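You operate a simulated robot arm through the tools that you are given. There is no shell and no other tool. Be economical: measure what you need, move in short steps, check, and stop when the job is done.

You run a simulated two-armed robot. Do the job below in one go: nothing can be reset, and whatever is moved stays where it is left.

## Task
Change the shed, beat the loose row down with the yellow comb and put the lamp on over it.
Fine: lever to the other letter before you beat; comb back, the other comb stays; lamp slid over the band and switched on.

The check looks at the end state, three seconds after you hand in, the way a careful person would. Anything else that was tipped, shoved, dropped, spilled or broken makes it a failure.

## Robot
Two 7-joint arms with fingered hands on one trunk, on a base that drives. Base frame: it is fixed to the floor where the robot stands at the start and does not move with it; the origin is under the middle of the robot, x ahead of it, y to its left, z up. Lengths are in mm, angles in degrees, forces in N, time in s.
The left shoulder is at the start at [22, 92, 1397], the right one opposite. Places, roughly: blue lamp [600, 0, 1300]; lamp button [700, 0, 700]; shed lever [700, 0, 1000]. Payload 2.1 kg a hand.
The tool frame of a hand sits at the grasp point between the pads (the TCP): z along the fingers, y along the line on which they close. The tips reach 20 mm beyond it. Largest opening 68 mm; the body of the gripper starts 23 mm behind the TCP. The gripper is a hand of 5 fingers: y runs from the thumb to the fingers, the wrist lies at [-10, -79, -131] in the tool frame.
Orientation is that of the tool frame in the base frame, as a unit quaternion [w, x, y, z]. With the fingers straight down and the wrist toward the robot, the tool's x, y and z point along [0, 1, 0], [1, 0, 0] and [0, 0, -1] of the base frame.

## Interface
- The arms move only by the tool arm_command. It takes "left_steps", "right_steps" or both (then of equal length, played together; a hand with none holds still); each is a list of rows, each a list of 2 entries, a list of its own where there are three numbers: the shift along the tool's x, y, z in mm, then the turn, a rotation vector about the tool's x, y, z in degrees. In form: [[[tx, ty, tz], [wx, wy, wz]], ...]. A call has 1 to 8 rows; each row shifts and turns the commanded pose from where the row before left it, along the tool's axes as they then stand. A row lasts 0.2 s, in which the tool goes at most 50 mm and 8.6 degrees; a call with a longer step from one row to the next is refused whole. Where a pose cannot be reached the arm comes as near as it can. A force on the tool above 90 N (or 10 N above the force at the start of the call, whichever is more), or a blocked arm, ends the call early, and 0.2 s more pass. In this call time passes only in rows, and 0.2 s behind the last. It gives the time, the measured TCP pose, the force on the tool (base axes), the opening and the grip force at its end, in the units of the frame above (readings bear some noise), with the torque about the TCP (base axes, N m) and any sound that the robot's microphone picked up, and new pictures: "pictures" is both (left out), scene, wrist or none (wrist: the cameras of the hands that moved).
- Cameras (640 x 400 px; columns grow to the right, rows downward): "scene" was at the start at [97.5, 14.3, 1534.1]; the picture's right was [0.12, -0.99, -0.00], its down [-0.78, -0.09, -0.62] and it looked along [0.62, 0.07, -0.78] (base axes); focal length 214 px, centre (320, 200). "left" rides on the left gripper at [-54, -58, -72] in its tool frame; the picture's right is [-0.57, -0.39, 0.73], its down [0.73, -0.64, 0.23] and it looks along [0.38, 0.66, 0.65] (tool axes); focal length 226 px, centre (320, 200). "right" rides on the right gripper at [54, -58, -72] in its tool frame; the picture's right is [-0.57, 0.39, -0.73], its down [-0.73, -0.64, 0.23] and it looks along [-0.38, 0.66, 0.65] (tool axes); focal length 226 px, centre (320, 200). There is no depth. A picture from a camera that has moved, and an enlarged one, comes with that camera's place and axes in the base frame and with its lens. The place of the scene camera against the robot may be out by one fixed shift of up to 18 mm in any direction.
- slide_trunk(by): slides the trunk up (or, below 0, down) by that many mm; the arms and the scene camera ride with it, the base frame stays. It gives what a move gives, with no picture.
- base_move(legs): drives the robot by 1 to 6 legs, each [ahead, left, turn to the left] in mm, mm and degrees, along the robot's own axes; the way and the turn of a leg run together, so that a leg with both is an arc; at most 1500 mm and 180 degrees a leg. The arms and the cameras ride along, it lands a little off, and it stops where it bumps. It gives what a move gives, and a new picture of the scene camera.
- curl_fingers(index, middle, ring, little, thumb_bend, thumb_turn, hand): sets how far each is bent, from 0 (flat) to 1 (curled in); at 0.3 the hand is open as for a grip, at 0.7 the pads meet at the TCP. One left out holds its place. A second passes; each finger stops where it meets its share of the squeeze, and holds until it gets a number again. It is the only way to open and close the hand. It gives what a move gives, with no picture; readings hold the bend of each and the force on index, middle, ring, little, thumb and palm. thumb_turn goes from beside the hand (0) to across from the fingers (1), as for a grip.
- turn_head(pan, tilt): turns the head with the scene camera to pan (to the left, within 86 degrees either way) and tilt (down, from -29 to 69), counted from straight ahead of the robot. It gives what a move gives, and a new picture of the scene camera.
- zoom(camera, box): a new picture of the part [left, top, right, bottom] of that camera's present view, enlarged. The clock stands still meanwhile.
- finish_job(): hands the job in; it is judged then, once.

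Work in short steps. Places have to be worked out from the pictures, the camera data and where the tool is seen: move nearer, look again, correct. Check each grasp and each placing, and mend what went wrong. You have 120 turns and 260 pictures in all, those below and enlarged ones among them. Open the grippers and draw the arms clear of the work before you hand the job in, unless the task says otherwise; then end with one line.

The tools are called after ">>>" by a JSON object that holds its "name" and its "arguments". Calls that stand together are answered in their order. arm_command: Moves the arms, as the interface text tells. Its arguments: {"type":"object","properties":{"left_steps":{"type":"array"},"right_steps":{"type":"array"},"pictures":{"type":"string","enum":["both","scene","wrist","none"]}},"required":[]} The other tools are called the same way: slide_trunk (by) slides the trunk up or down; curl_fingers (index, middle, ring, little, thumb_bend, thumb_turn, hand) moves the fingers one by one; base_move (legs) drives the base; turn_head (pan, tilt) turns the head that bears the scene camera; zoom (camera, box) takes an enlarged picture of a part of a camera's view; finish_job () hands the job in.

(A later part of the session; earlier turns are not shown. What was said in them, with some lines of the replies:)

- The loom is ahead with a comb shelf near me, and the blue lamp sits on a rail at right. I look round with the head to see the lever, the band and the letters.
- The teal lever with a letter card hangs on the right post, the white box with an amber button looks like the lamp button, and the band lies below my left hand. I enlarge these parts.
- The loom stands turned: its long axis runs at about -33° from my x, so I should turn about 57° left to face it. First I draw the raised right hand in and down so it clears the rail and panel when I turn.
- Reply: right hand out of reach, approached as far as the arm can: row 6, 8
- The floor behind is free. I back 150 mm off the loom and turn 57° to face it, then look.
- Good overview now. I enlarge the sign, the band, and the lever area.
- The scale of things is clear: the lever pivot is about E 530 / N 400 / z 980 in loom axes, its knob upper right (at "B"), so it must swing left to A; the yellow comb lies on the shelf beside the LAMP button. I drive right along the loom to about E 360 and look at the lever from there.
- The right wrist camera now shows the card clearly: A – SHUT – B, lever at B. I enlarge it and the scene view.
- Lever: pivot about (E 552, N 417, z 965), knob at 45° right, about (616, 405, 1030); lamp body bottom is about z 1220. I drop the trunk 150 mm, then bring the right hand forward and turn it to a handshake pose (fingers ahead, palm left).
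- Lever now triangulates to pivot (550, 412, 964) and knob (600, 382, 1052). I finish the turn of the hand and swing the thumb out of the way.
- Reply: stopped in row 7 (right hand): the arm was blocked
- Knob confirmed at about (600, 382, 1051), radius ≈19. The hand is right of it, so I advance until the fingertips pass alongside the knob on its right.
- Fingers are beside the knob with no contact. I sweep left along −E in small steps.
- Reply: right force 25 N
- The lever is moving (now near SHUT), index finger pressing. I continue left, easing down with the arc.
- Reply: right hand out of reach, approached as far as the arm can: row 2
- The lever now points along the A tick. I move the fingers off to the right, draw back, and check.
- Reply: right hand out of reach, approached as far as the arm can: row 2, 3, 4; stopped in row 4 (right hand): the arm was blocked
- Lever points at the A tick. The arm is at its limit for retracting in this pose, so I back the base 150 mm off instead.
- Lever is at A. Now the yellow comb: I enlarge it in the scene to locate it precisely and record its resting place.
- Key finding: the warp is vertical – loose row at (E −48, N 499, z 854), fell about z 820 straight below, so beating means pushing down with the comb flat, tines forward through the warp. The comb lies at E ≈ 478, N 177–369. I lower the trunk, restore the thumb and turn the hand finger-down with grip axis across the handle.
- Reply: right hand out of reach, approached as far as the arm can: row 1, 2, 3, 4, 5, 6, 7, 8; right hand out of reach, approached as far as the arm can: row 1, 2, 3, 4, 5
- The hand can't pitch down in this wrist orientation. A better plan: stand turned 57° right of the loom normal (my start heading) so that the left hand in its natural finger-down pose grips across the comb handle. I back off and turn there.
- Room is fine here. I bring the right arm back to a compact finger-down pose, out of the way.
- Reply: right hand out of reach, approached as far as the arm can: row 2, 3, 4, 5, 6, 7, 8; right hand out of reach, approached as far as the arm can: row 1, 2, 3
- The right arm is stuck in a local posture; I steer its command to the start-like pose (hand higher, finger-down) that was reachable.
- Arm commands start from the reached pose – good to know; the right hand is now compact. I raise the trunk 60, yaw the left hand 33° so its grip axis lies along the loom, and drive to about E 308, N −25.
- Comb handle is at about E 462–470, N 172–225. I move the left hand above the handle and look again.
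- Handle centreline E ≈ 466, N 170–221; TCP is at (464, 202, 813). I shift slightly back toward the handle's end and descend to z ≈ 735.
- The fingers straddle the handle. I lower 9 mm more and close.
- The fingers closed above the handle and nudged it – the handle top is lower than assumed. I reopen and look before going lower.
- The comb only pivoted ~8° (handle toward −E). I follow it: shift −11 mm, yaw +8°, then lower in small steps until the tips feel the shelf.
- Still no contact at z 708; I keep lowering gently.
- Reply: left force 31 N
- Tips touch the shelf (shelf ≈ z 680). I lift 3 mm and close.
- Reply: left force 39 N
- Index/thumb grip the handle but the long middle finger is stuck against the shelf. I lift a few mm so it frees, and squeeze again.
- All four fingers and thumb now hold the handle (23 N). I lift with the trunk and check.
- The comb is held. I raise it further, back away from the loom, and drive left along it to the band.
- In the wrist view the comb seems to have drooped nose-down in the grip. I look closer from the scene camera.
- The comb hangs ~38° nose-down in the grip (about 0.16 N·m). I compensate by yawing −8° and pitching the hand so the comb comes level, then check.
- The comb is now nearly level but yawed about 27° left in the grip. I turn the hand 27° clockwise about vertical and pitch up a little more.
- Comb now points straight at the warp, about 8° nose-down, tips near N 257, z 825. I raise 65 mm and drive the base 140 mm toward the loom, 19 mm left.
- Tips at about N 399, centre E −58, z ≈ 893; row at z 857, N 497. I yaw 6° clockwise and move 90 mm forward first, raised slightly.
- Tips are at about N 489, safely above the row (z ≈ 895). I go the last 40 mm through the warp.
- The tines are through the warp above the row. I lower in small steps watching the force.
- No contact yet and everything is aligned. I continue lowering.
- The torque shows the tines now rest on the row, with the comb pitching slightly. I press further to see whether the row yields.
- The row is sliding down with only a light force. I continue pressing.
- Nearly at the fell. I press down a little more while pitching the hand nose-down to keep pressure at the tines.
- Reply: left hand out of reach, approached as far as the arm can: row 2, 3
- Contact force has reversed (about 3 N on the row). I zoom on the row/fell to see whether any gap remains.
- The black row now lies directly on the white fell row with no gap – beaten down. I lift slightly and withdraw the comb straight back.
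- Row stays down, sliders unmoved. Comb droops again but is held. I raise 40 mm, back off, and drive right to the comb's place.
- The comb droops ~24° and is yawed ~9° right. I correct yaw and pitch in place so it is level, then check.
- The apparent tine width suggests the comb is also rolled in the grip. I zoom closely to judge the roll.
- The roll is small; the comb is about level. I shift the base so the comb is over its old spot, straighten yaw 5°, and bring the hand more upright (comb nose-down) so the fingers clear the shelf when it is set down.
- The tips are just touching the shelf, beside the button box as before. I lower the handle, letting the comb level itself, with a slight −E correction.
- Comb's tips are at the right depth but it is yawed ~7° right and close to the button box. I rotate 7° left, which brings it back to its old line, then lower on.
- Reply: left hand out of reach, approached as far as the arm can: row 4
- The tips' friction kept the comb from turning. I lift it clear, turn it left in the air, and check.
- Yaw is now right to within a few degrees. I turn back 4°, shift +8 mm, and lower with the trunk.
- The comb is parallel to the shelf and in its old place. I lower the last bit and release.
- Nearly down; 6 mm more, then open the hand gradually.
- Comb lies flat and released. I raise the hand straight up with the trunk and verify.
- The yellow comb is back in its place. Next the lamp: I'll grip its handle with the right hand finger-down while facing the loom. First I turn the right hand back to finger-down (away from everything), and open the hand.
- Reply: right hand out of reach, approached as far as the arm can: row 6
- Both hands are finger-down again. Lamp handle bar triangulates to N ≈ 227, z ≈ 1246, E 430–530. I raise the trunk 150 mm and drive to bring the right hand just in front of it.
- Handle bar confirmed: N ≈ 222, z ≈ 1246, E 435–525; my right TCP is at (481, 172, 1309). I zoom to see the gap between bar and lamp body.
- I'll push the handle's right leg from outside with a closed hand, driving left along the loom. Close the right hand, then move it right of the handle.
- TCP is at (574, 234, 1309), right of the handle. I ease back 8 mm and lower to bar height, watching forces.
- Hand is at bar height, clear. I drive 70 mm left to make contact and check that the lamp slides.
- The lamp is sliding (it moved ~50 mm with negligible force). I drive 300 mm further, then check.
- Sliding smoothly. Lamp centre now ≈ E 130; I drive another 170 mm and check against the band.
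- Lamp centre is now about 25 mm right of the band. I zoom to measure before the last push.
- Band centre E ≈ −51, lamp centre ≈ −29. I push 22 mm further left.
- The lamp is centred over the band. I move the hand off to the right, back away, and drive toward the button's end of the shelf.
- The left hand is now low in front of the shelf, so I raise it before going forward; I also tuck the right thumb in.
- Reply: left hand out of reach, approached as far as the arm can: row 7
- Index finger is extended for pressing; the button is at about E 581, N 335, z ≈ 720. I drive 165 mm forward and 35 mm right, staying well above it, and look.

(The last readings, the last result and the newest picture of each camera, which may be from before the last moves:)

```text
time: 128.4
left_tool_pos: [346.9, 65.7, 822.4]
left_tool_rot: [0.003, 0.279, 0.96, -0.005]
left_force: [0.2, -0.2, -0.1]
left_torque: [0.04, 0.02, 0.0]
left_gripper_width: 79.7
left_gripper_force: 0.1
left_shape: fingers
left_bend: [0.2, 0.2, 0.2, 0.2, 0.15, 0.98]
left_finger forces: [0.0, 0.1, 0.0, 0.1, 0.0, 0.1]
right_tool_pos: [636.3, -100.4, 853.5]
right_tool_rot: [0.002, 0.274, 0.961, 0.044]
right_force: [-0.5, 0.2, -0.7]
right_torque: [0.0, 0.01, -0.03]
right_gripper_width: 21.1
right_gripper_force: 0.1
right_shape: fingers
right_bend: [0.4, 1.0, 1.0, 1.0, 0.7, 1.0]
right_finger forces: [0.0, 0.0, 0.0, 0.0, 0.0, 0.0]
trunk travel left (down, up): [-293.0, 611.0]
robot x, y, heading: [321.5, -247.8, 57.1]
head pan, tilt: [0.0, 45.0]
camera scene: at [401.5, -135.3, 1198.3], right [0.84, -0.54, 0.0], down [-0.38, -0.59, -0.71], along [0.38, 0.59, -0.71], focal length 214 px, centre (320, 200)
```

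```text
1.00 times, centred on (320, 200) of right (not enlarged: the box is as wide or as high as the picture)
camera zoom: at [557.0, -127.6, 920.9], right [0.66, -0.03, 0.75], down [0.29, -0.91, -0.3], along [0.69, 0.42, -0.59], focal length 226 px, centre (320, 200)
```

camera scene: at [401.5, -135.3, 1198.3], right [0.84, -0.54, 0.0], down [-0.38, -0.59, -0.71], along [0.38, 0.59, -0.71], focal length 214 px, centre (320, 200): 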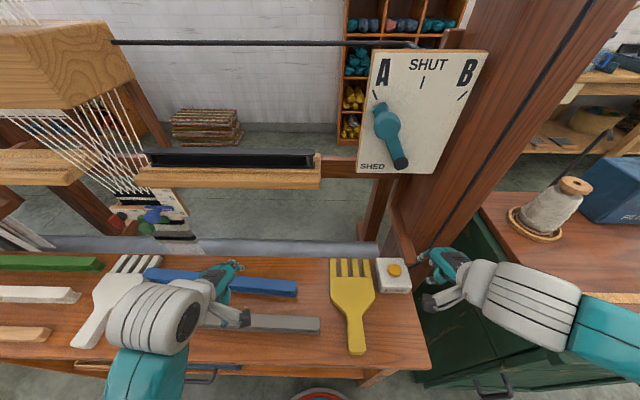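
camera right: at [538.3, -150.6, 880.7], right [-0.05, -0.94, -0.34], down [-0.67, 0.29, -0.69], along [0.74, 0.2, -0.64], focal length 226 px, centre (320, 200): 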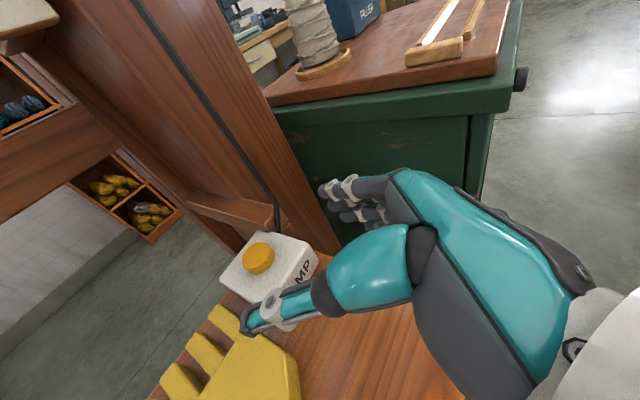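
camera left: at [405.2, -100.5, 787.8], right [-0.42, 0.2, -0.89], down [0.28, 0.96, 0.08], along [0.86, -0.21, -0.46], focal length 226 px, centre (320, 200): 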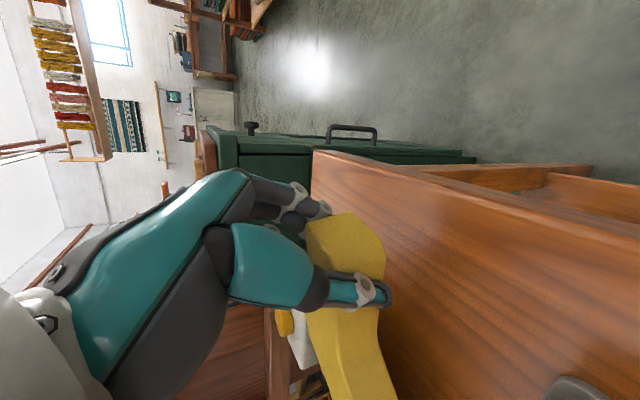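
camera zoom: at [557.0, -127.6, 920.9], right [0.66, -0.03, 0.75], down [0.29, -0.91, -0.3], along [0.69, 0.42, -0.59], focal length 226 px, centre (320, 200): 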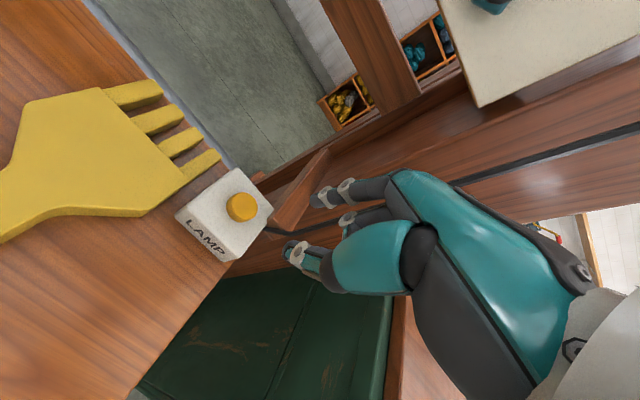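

Button triangulates to (579, 325, 728). I move the right hand forward ~36 mm and down to z ≈ 790, then compare index tip and button.

>>> {"name": "arm_command", "arguments": {"right_steps": [[[1, 15, 16], [0, 0, 0]], [[1, 16, 25], [0, 0, 0]], [[1, 0, 25], [0, 0, 0]]], "pictures": "both"}}

>>> {"name": "zoom", "arguments": {"camera": "right", "box": [220, 140, 380, 260]}}

>>> {"name": "zoom", "arguments": {"camera": "scene", "box": [350, 220, 470, 310]}}

```text
time: 129.2
left_tool_pos: [346.9, 65.8, 823.1]
left_tool_rot: [0.002, 0.281, 0.96, -0.004]
left_force: [0.0, -0.4, -0.1]
left_torque: [-0.01, -0.03, 0.0]
left_gripper_width: 79.8
left_gripper_force: 0.0
left_shape: fingers
left_bend: [0.2, 0.2, 0.2, 0.2, 0.15, 0.98]
left_finger forces: [0.0, 0.0, 0.0, 0.1, 0.0, 0.0]
right_tool_pos: [653.1, -68.0, 789.1]
right_tool_rot: [0.004, 0.274, 0.961, 0.043]
right_force: [0.9, -0.4, -1.1]
right_torque: [0.01, 0.02, 0.01]
right_gripper_width: 21.1
right_gripper_force: 0.0
right_shape: fingers
right_bend: [0.4, 1.0, 1.0, 1.0, 0.7, 1.0]
right_finger forces: [0.0, 0.0, 0.0, 0.1, 0.1, 0.1]
trunk travel left (down, up): [-293.0, 611.0]
robot x, y, heading: [327.4, -247.3, 57.1]
head pan, tilt: [0.0, 45.0]
camera scene: at [401.6, -135.2, 1198.2], right [0.84, -0.54, 0.0], down [-0.38, -0.59, -0.71], along [0.38, 0.59, -0.71], focal length 214 px, centre (320, 200)
camera right: at [573.1, -93.4, 857.2], right [0.66, -0.03, 0.75], down [0.29, -0.91, -0.3], along [0.69, 0.42, -0.59], focal length 226 px, centre (320, 200)
```

scene: 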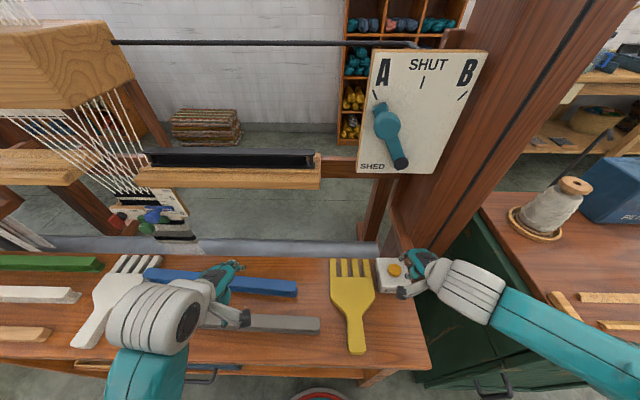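
right: 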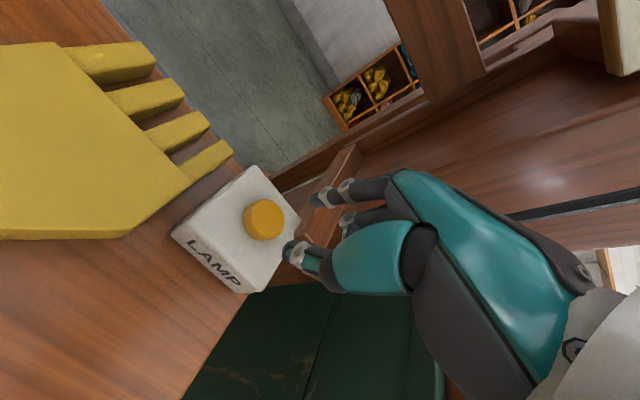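

```text
3.33 times, centred on (300, 200) of right
camera zoom: at [573.1, -93.4, 857.2], right [0.66, -0.03, 0.75], down [0.29, -0.91, -0.3], along [0.69, 0.42, -0.59], focal length 754 px, centre (387, 200)
```

zoom: 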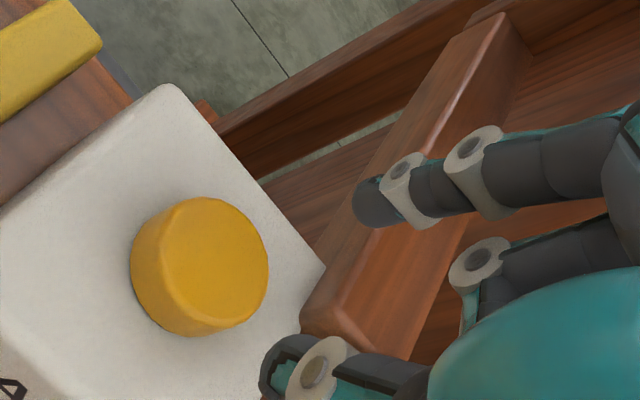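

```text
4.44 times, centred on (410, 265) of scene
camera zoom: at [401.6, -135.2, 1198.2], right [0.84, -0.54, 0.0], down [-0.38, -0.59, -0.71], along [0.38, 0.59, -0.71], focal length 953 px, centre (-80, -89)
```

zoom: 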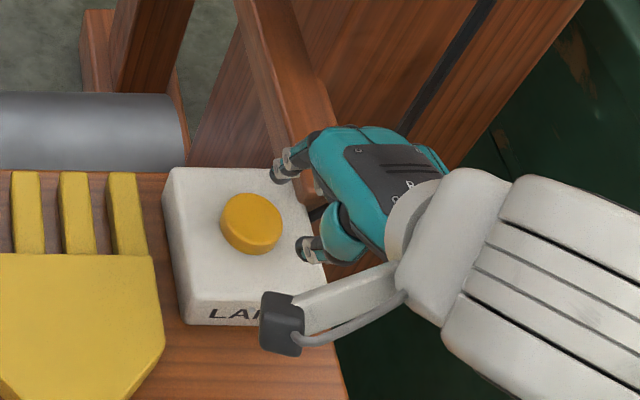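

Index tip is nearly above the button, but the tucked thumb hangs lower. I open the thumb away and lower 30 mm, shifting 4 mm left.

>>> {"name": "curl_fingers", "arguments": {"hand": "right", "thumb_bend": 0}}

>>> {"name": "arm_command", "arguments": {"right_steps": [[[3, -1, 15], [0, 0, 0]], [[2, -1, 15], [0, 0, 0]]], "pictures": "wrist"}}

>>> {"name": "zoom", "arguments": {"camera": "right", "box": [220, 140, 380, 260]}}

>>> {"name": "zoom", "arguments": {"camera": "scene", "box": [350, 220, 470, 310]}}

```text
time: 130.2
left_tool_pos: [346.3, 65.6, 822.9]
left_tool_rot: [0.002, 0.28, 0.96, -0.004]
left_force: [0.2, -0.9, -0.2]
left_torque: [-0.04, 0.01, -0.02]
left_gripper_width: 79.6
left_gripper_force: 0.0
left_shape: fingers
left_bend: [0.2, 0.2, 0.2, 0.2, 0.15, 0.98]
left_finger forces: [0.0, 0.1, 0.1, 0.0, 0.0, 0.0]
right_tool_pos: [652.1, -67.9, 790.2]
right_tool_rot: [0.003, 0.274, 0.961, 0.043]
right_force: [0.3, 0.0, -0.1]
right_torque: [0.0, -0.04, -0.01]
right_gripper_width: 67.2
right_gripper_force: 0.0
right_shape: fingers
right_bend: [0.4, 1.0, 1.0, 1.0, 0.01, 0.94]
right_finger forces: [0.0, 0.0, 0.0, 0.1, 0.1, 0.1]
trunk travel left (down, up): [-293.0, 611.0]
robot x, y, heading: [326.9, -247.8, 57.3]
head pan, tilt: [0.0, 45.0]
```

```text
time: 130.8
left_tool_pos: [345.6, 65.2, 823.1]
left_tool_rot: [0.002, 0.281, 0.96, -0.004]
left_force: [0.4, 0.8, -0.1]
left_torque: [-0.01, -0.01, 0.02]
left_gripper_width: 79.7
left_gripper_force: 0.0
left_shape: fingers
left_bend: [0.2, 0.2, 0.2, 0.2, 0.15, 0.98]
left_finger forces: [0.0, 0.0, 0.1, 0.0, 0.0, 0.0]
right_tool_pos: [648.8, -64.6, 774.5]
right_tool_rot: [0.002, 0.273, 0.961, 0.043]
right_force: [0.0, -0.5, -0.4]
right_torque: [-0.02, 0.02, -0.02]
right_gripper_width: 67.5
right_gripper_force: 0.0
right_shape: fingers
right_bend: [0.4, 1.0, 1.0, 1.0, 0.0, 0.93]
right_finger forces: [0.0, 0.0, 0.0, 0.0, 0.1, 0.0]
right hand out of reach, approached as far as the arm can: row 2
trunk travel left (down, up): [-293.0, 611.0]
robot x, y, heading: [324.7, -243.4, 57.2]
head pan, tilt: [0.0, 45.0]
camera right: at [570.9, -91.9, 842.0], right [0.66, -0.03, 0.75], down [0.29, -0.91, -0.3], along [0.69, 0.42, -0.6], focal length 226 px, centre (320, 200)
```

right: 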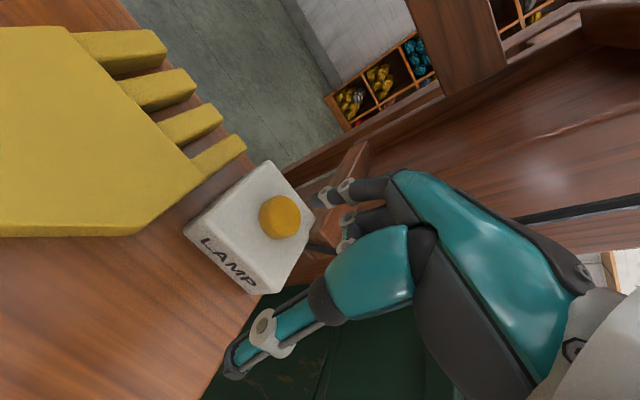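

```text
3.33 times, centred on (300, 200) of right
camera zoom: at [570.9, -91.9, 842.0], right [0.66, -0.03, 0.75], down [0.29, -0.91, -0.3], along [0.69, 0.42, -0.6], focal length 754 px, centre (387, 200)
```

zoom: 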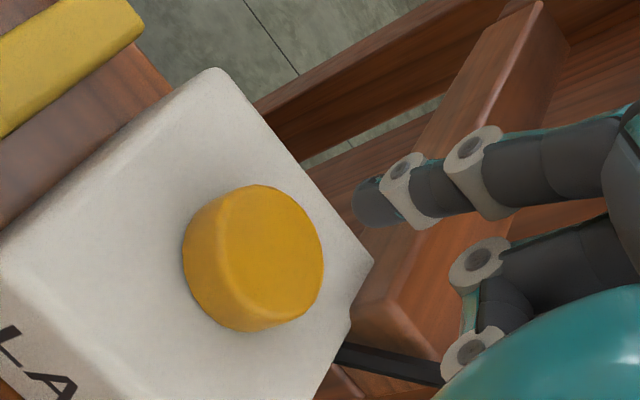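

```text
4.44 times, centred on (410, 265) of scene
camera zoom: at [401.4, -135.2, 1198.3], right [0.84, -0.54, 0.0], down [-0.38, -0.59, -0.71], along [0.38, 0.59, -0.71], focal length 953 px, centre (-80, -89)
```

zoom: 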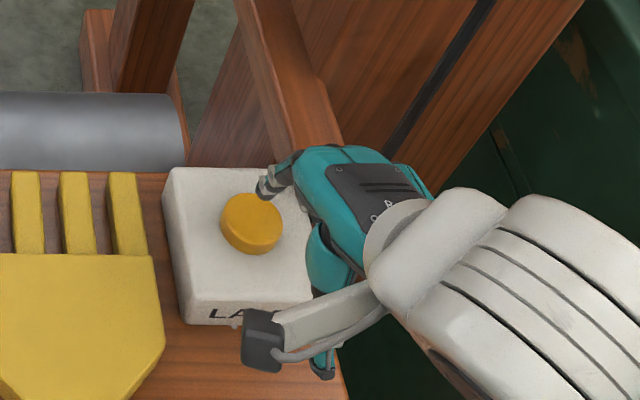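

Index tip is within ~3 mm of the button's axis and ~29 mm above. The arm is at its reach limit downward, so I lower with the trunk.

>>> {"name": "slide_trunk", "arguments": {"by": -23}}

>>> {"name": "zoom", "arguments": {"camera": "right", "box": [220, 140, 380, 260]}}

>>> {"name": "zoom", "arguments": {"camera": "scene", "box": [350, 220, 470, 310]}}

```text
time: 131.5
left_tool_pos: [347.4, 65.8, 798.0]
left_tool_rot: [0.001, 0.28, 0.96, -0.008]
left_force: [0.4, 0.2, 0.1]
left_torque: [0.0, 0.01, -0.01]
left_gripper_width: 79.7
left_gripper_force: 0.1
left_shape: fingers
left_bend: [0.2, 0.2, 0.2, 0.2, 0.15, 0.98]
left_finger forces: [0.0, 0.0, 0.0, 0.0, 0.0, 0.0]
right_tool_pos: [650.4, -65.7, 753.5]
right_tool_rot: [0.003, 0.274, 0.961, 0.043]
right_force: [-0.2, 0.0, -0.4]
right_torque: [0.02, -0.01, -0.01]
right_gripper_width: 67.4
right_gripper_force: 0.1
right_shape: fingers
right_bend: [0.4, 1.0, 1.0, 1.0, 0.0, 0.93]
right_finger forces: [0.0, 0.1, 0.0, 0.0, 0.0, 0.1]
trunk travel left (down, up): [-270.0, 634.0]
robot x, y, heading: [324.0, -244.4, 57.3]
head pan, tilt: [0.0, 45.0]
```

```text
3.33 times, centred on (300, 200) of right
camera zoom: at [571.6, -92.2, 820.3], right [0.66, -0.03, 0.75], down [0.29, -0.91, -0.3], along [0.69, 0.42, -0.6], focal length 754 px, centre (387, 200)
```

zoom: 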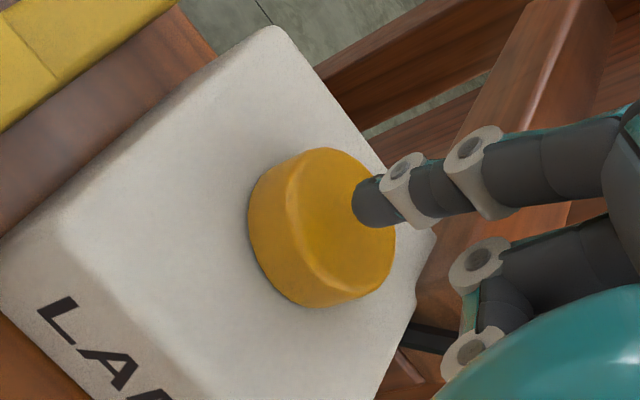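

```text
4.44 times, centred on (410, 265) of scene
camera zoom: at [403.6, -132.0, 1175.0], right [0.84, -0.54, 0.0], down [-0.38, -0.59, -0.71], along [0.38, 0.59, -0.71], focal length 953 px, centre (-80, -89)
```

zoom: 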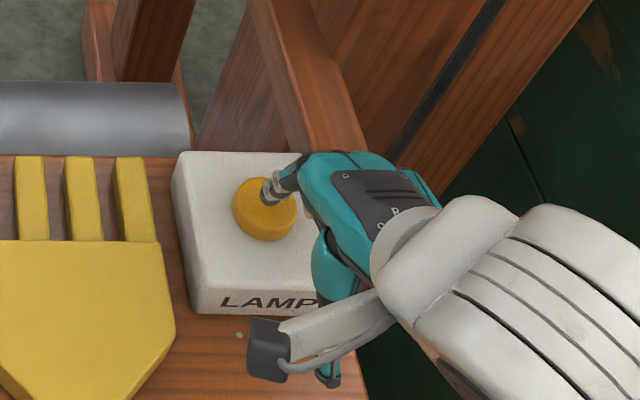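

The index tip is over the button top. I lower a few mm at a time, watching the index force.

>>> {"name": "slide_trunk", "arguments": {"by": -7}}

>>> {"name": "zoom", "arguments": {"camera": "right", "box": [220, 140, 380, 260]}}

```text
time: 132.0
left_tool_pos: [348.8, 67.2, 789.7]
left_tool_rot: [0.001, 0.282, 0.959, -0.008]
left_force: [0.5, 0.2, 0.1]
left_torque: [0.0, -0.01, 0.0]
left_gripper_width: 79.8
left_gripper_force: 0.1
left_shape: fingers
left_bend: [0.2, 0.2, 0.2, 0.2, 0.15, 0.98]
left_finger forces: [0.0, 0.0, 0.1, 0.1, 0.0, 0.0]
right_tool_pos: [650.3, -66.3, 746.8]
right_tool_rot: [0.002, 0.274, 0.961, 0.044]
right_force: [0.5, -0.1, 1.2]
right_torque: [0.02, 0.01, 0.01]
right_gripper_width: 67.4
right_gripper_force: 0.6
right_shape: fingers
right_bend: [0.4, 1.0, 1.0, 1.0, 0.0, 0.93]
right_finger forces: [0.5, 0.0, 0.1, 0.1, 0.1, 0.0]
trunk travel left (down, up): [-263.0, 641.0]
robot x, y, heading: [323.1, -248.3, 57.0]
head pan, tilt: [0.0, 45.0]
```

```text
3.33 times, centred on (300, 200) of right
camera zoom: at [571.8, -92.1, 813.6], right [0.66, -0.03, 0.75], down [0.29, -0.91, -0.3], along [0.69, 0.42, -0.6], focal length 754 px, centre (387, 200)
```

zoom: 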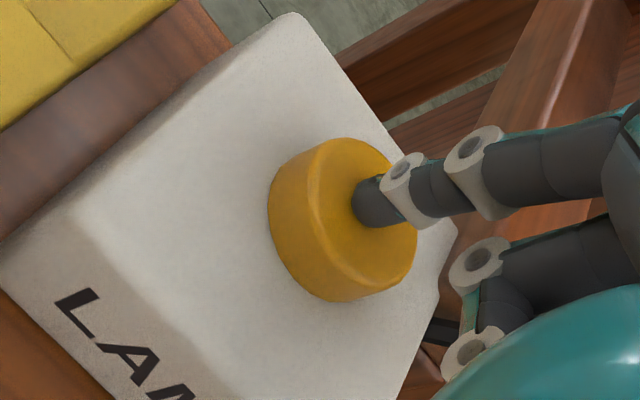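

Contact begins (0.5 N). I press 5 mm further.

>>> {"name": "slide_trunk", "arguments": {"by": -5}}

>>> {"name": "turn_head", "arguments": {"pan": 45, "tilt": 20}}

```text
time: 132.6
left_tool_pos: [346.5, 68.7, 785.0]
left_tool_rot: [0.002, 0.28, 0.96, -0.008]
left_force: [0.2, -0.2, 0.8]
left_torque: [-0.01, 0.0, 0.01]
left_gripper_width: 79.8
left_gripper_force: 0.0
left_shape: fingers
left_bend: [0.2, 0.2, 0.2, 0.2, 0.15, 0.98]
left_finger forces: [0.0, 0.0, 0.0, 0.1, 0.1, 0.0]
right_tool_pos: [650.7, -65.3, 740.4]
right_tool_rot: [0.001, 0.273, 0.961, 0.043]
right_force: [0.3, 0.3, 2.1]
right_torque: [0.07, -0.04, 0.02]
right_gripper_width: 67.9
right_gripper_force: 1.7
right_shape: fingers
right_bend: [0.39, 1.0, 1.0, 1.0, 0.0, 0.93]
right_finger forces: [2.4, 0.1, 0.0, 0.0, 0.0, 0.0]
trunk travel left (down, up): [-258.0, 646.0]
robot x, y, heading: [322.4, -249.8, 57.1]
head pan, tilt: [0.0, 45.0]
heard: click
```

```text
time: 133.7
left_tool_pos: [348.3, 66.8, 785.6]
left_tool_rot: [0.002, 0.28, 0.96, -0.008]
left_force: [0.3, 0.5, 0.4]
left_torque: [-0.01, 0.0, -0.01]
left_gripper_width: 79.7
left_gripper_force: 0.1
left_shape: fingers
left_bend: [0.2, 0.2, 0.2, 0.2, 0.15, 0.98]
left_finger forces: [0.0, 0.0, 0.1, 0.1, 0.1, 0.0]
right_tool_pos: [650.4, -65.0, 740.3]
right_tool_rot: [0.002, 0.272, 0.961, 0.043]
right_force: [0.5, -0.3, 2.9]
right_torque: [0.04, -0.07, -0.05]
right_gripper_width: 67.9
right_gripper_force: 1.0
right_shape: fingers
right_bend: [0.39, 1.0, 1.0, 1.0, 0.0, 0.93]
right_finger forces: [2.5, 0.0, 0.0, 0.0, 0.1, 0.1]
trunk travel left (down, up): [-258.0, 646.0]
robot x, y, heading: [322.2, -249.7, 57.3]
head pan, tilt: [45.0, 20.0]
camera scene: at [341.0, -107.5, 1201.5], right [0.98, 0.21, 0.0], down [0.07, -0.33, -0.94], along [-0.2, 0.92, -0.34], focal length 214 px, centre (320, 200)
```

scene: 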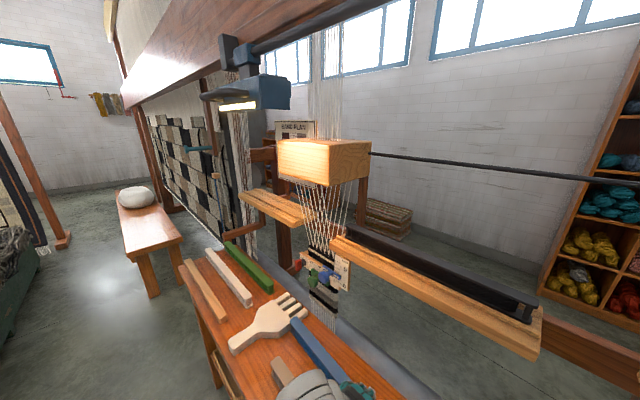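

Click heard and the lamp glows. I lift the finger straight up, then draw the robot back.

>>> {"name": "slide_trunk", "arguments": {"by": 130}}

>>> {"name": "base_move", "arguments": {"legs": [[-280, 0, 0]]}}

>>> {"name": "curl_fingers", "arguments": {"hand": "right", "index": 0.3, "middle": 0.3, "ring": 0.3, "little": 0.3, "thumb_bend": 0.3}}

>>> {"name": "turn_head", "arguments": {"pan": 15, "tilt": 38}}

```text
time: 135.3
left_tool_pos: [346.7, 65.9, 915.7]
left_tool_rot: [0.002, 0.281, 0.96, -0.008]
left_force: [1.3, -0.6, -0.8]
left_torque: [0.02, -0.01, 0.01]
left_gripper_width: 79.8
left_gripper_force: 0.1
left_shape: fingers
left_bend: [0.2, 0.2, 0.2, 0.2, 0.15, 0.98]
left_finger forces: [0.1, 0.0, 0.1, 0.1, 0.1, 0.0]
right_tool_pos: [651.4, -65.9, 870.9]
right_tool_rot: [0.0, 0.273, 0.961, 0.043]
right_force: [0.7, -0.7, -0.6]
right_torque: [-0.04, 0.02, 0.0]
right_gripper_width: 67.1
right_gripper_force: 0.1
right_shape: fingers
right_bend: [0.4, 1.0, 1.0, 1.0, 0.0, 0.93]
right_finger forces: [0.0, 0.0, 0.0, 0.0, 0.0, 0.1]
trunk travel left (down, up): [-388.0, 516.0]
robot x, y, heading: [324.1, -250.7, 57.3]
head pan, tilt: [45.0, 20.0]
```

```text
time: 137.2
left_tool_pos: [200.0, -162.0, 914.8]
left_tool_rot: [0.001, 0.282, 0.959, -0.008]
left_force: [-0.8, -0.2, 0.0]
left_torque: [-0.01, 0.0, -0.02]
left_gripper_width: 79.8
left_gripper_force: 0.1
left_shape: fingers
left_bend: [0.2, 0.2, 0.2, 0.2, 0.15, 0.98]
left_finger forces: [0.1, 0.0, 0.0, 0.1, 0.1, 0.0]
right_tool_pos: [503.1, -297.3, 871.1]
right_tool_rot: [0.001, 0.276, 0.96, 0.043]
right_force: [-0.5, 0.7, -0.2]
right_torque: [-0.01, 0.02, -0.01]
right_gripper_width: 67.2
right_gripper_force: 0.1
right_shape: fingers
right_bend: [0.4, 1.0, 1.0, 1.0, 0.0, 0.93]
right_finger forces: [0.1, 0.1, 0.1, 0.0, 0.0, 0.1]
trunk travel left (down, up): [-388.0, 516.0]
robot x, y, heading: [176.3, -478.7, 57.1]
head pan, tilt: [45.0, 20.0]
camera scene: at [182.3, -353.0, 1332.7], right [0.98, 0.21, 0.0], down [0.07, -0.33, -0.94], along [-0.19, 0.92, -0.34], focal length 214 px, centre (320, 200)
```

scene: 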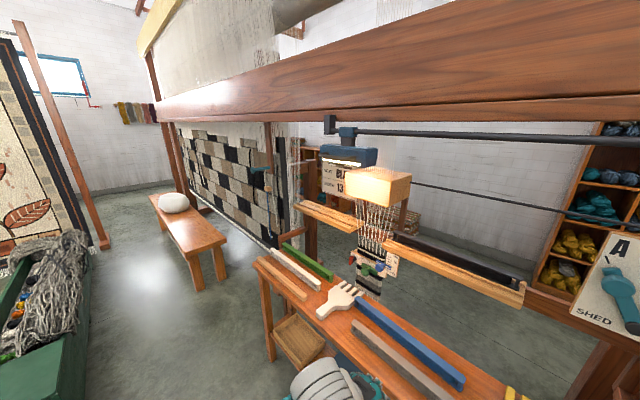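

```text
time: 138.2
left_tool_pos: [200.4, -162.3, 914.5]
left_tool_rot: [0.001, 0.283, 0.959, -0.008]
left_force: [0.2, 0.8, 0.1]
left_torque: [-0.01, -0.04, 0.03]
left_gripper_width: 79.9
left_gripper_force: 0.1
left_shape: fingers
left_bend: [0.2, 0.2, 0.2, 0.2, 0.15, 0.98]
left_finger forces: [0.0, 0.0, 0.1, 0.1, 0.0, 0.0]
right_tool_pos: [504.4, -296.4, 870.5]
right_tool_rot: [0.002, 0.275, 0.96, 0.043]
right_force: [0.4, 0.1, -0.1]
right_torque: [0.0, -0.03, -0.02]
right_gripper_width: 62.8
right_gripper_force: 0.2
right_shape: fingers
right_bend: [0.3, 0.3, 0.3, 0.3, 0.3, 0.96]
right_finger forces: [0.0, 0.0, 0.0, 0.0, 0.0, 0.0]
trunk travel left (down, up): [-388.0, 516.0]
robot x, y, heading: [174.8, -475.9, 56.8]
head pan, tilt: [45.0, 20.0]
```

```text
time: 139.2
left_tool_pos: [200.2, -161.9, 914.7]
left_tool_rot: [0.002, 0.283, 0.959, -0.008]
left_force: [0.2, -0.7, 0.1]
left_torque: [0.01, 0.0, 0.02]
left_gripper_width: 79.6
left_gripper_force: 0.1
left_shape: fingers
left_bend: [0.2, 0.2, 0.2, 0.2, 0.15, 0.98]
left_finger forces: [0.1, 0.0, 0.0, 0.0, 0.1, 0.0]
right_tool_pos: [502.7, -296.6, 872.2]
right_tool_rot: [0.001, 0.276, 0.96, 0.043]
right_force: [0.7, 0.2, 0.2]
right_torque: [-0.04, 0.03, 0.0]
right_gripper_width: 62.8
right_gripper_force: 0.1
right_shape: fingers
right_bend: [0.3, 0.3, 0.3, 0.3, 0.3, 0.96]
right_finger forces: [0.0, 0.0, 0.1, 0.1, 0.1, 0.0]
trunk travel left (down, up): [-388.0, 516.0]
robot x, y, heading: [174.2, -476.1, 56.9]
head pan, tilt: [15.0, 38.0]
camera scene: at [228.3, -362.1, 1304.3], right [0.95, -0.31, 0.0], down [-0.19, -0.59, -0.79], along [0.24, 0.75, -0.62], focal length 214 px, centre (320, 200)
```

scene: 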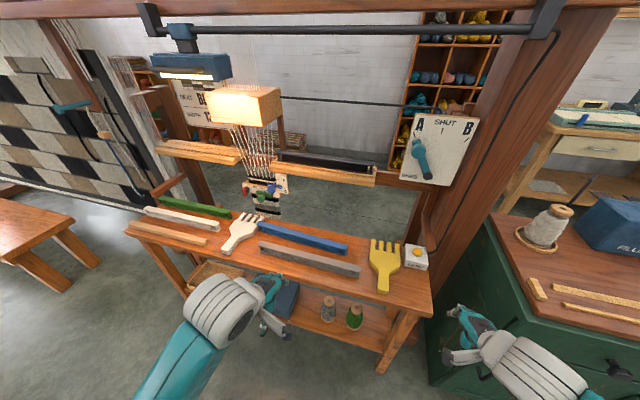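

Lamp on, lever at A, comb back. A last close look at the band, lamp and comb before handing in.

>>> {"name": "zoom", "arguments": {"camera": "scene", "box": [150, 20, 310, 220]}}

>>> {"name": "zoom", "arguments": {"camera": "scene", "box": [230, 165, 310, 225]}}

>>> {"name": "zoom", "arguments": {"camera": "scene", "box": [330, 100, 490, 300]}}

```text
2.00 times, centred on (230, 120) of scene
camera zoom: at [228.3, -362.1, 1304.3], right [0.95, -0.31, 0.0], down [-0.19, -0.59, -0.79], along [0.24, 0.75, -0.62], focal length 429 px, centre (500, 360)
```

zoom: 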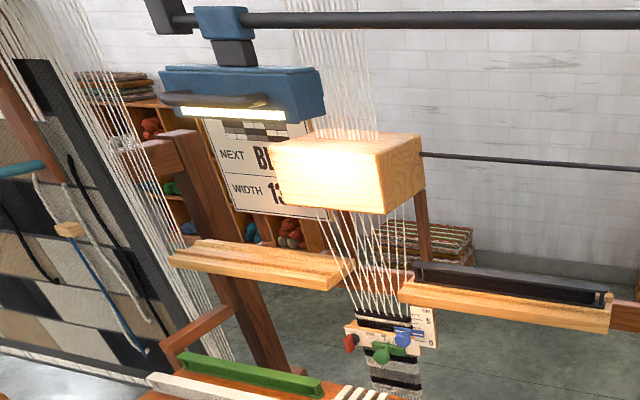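

```text
6.67 times, centred on (270, 195) of scene
camera zoom: at [228.3, -362.1, 1304.3], right [0.95, -0.31, 0.0], down [-0.19, -0.59, -0.79], along [0.24, 0.75, -0.62], focal length 1430 px, centre (653, 233)
```

zoom: 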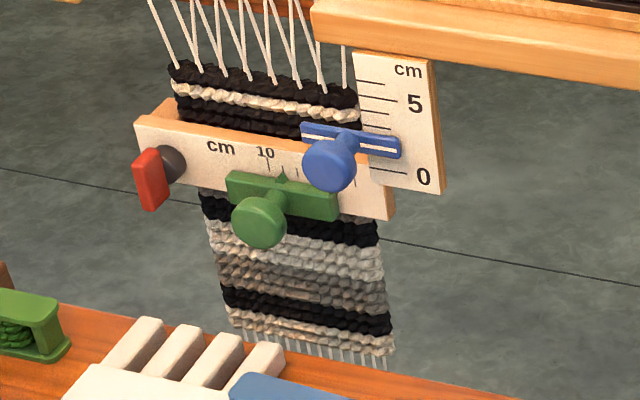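

```text
2.00 times, centred on (410, 200) of scene
camera zoom: at [228.3, -362.1, 1304.3], right [0.95, -0.31, 0.0], down [-0.19, -0.59, -0.79], along [0.24, 0.75, -0.62], focal length 429 px, centre (140, 200)
```

zoom: 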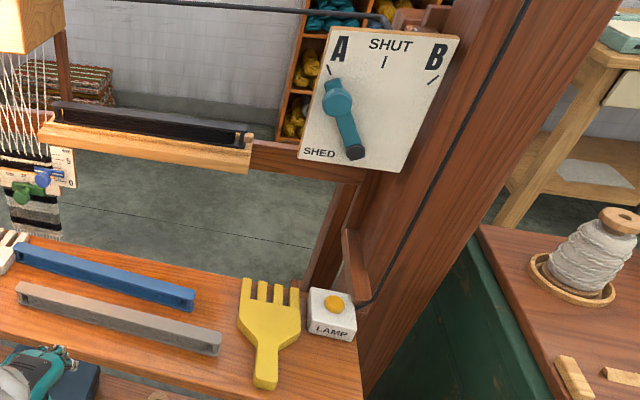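

Row beaten onto the fell, lever at A, yellow comb back on its spot, white comb untouched, lamp over the band and lit; hands open and clear. I hand in.

>>> {"name": "finish_job", "arguments": {}}

```text
The job is handed in.
```

The job is done and handed in: I set the lever to A, then beat the loose row down onto the fell with the yellow comb. The comb is back within about 10 mm of its old spot, the other comb is untouched, and the lamp is over the band and on.
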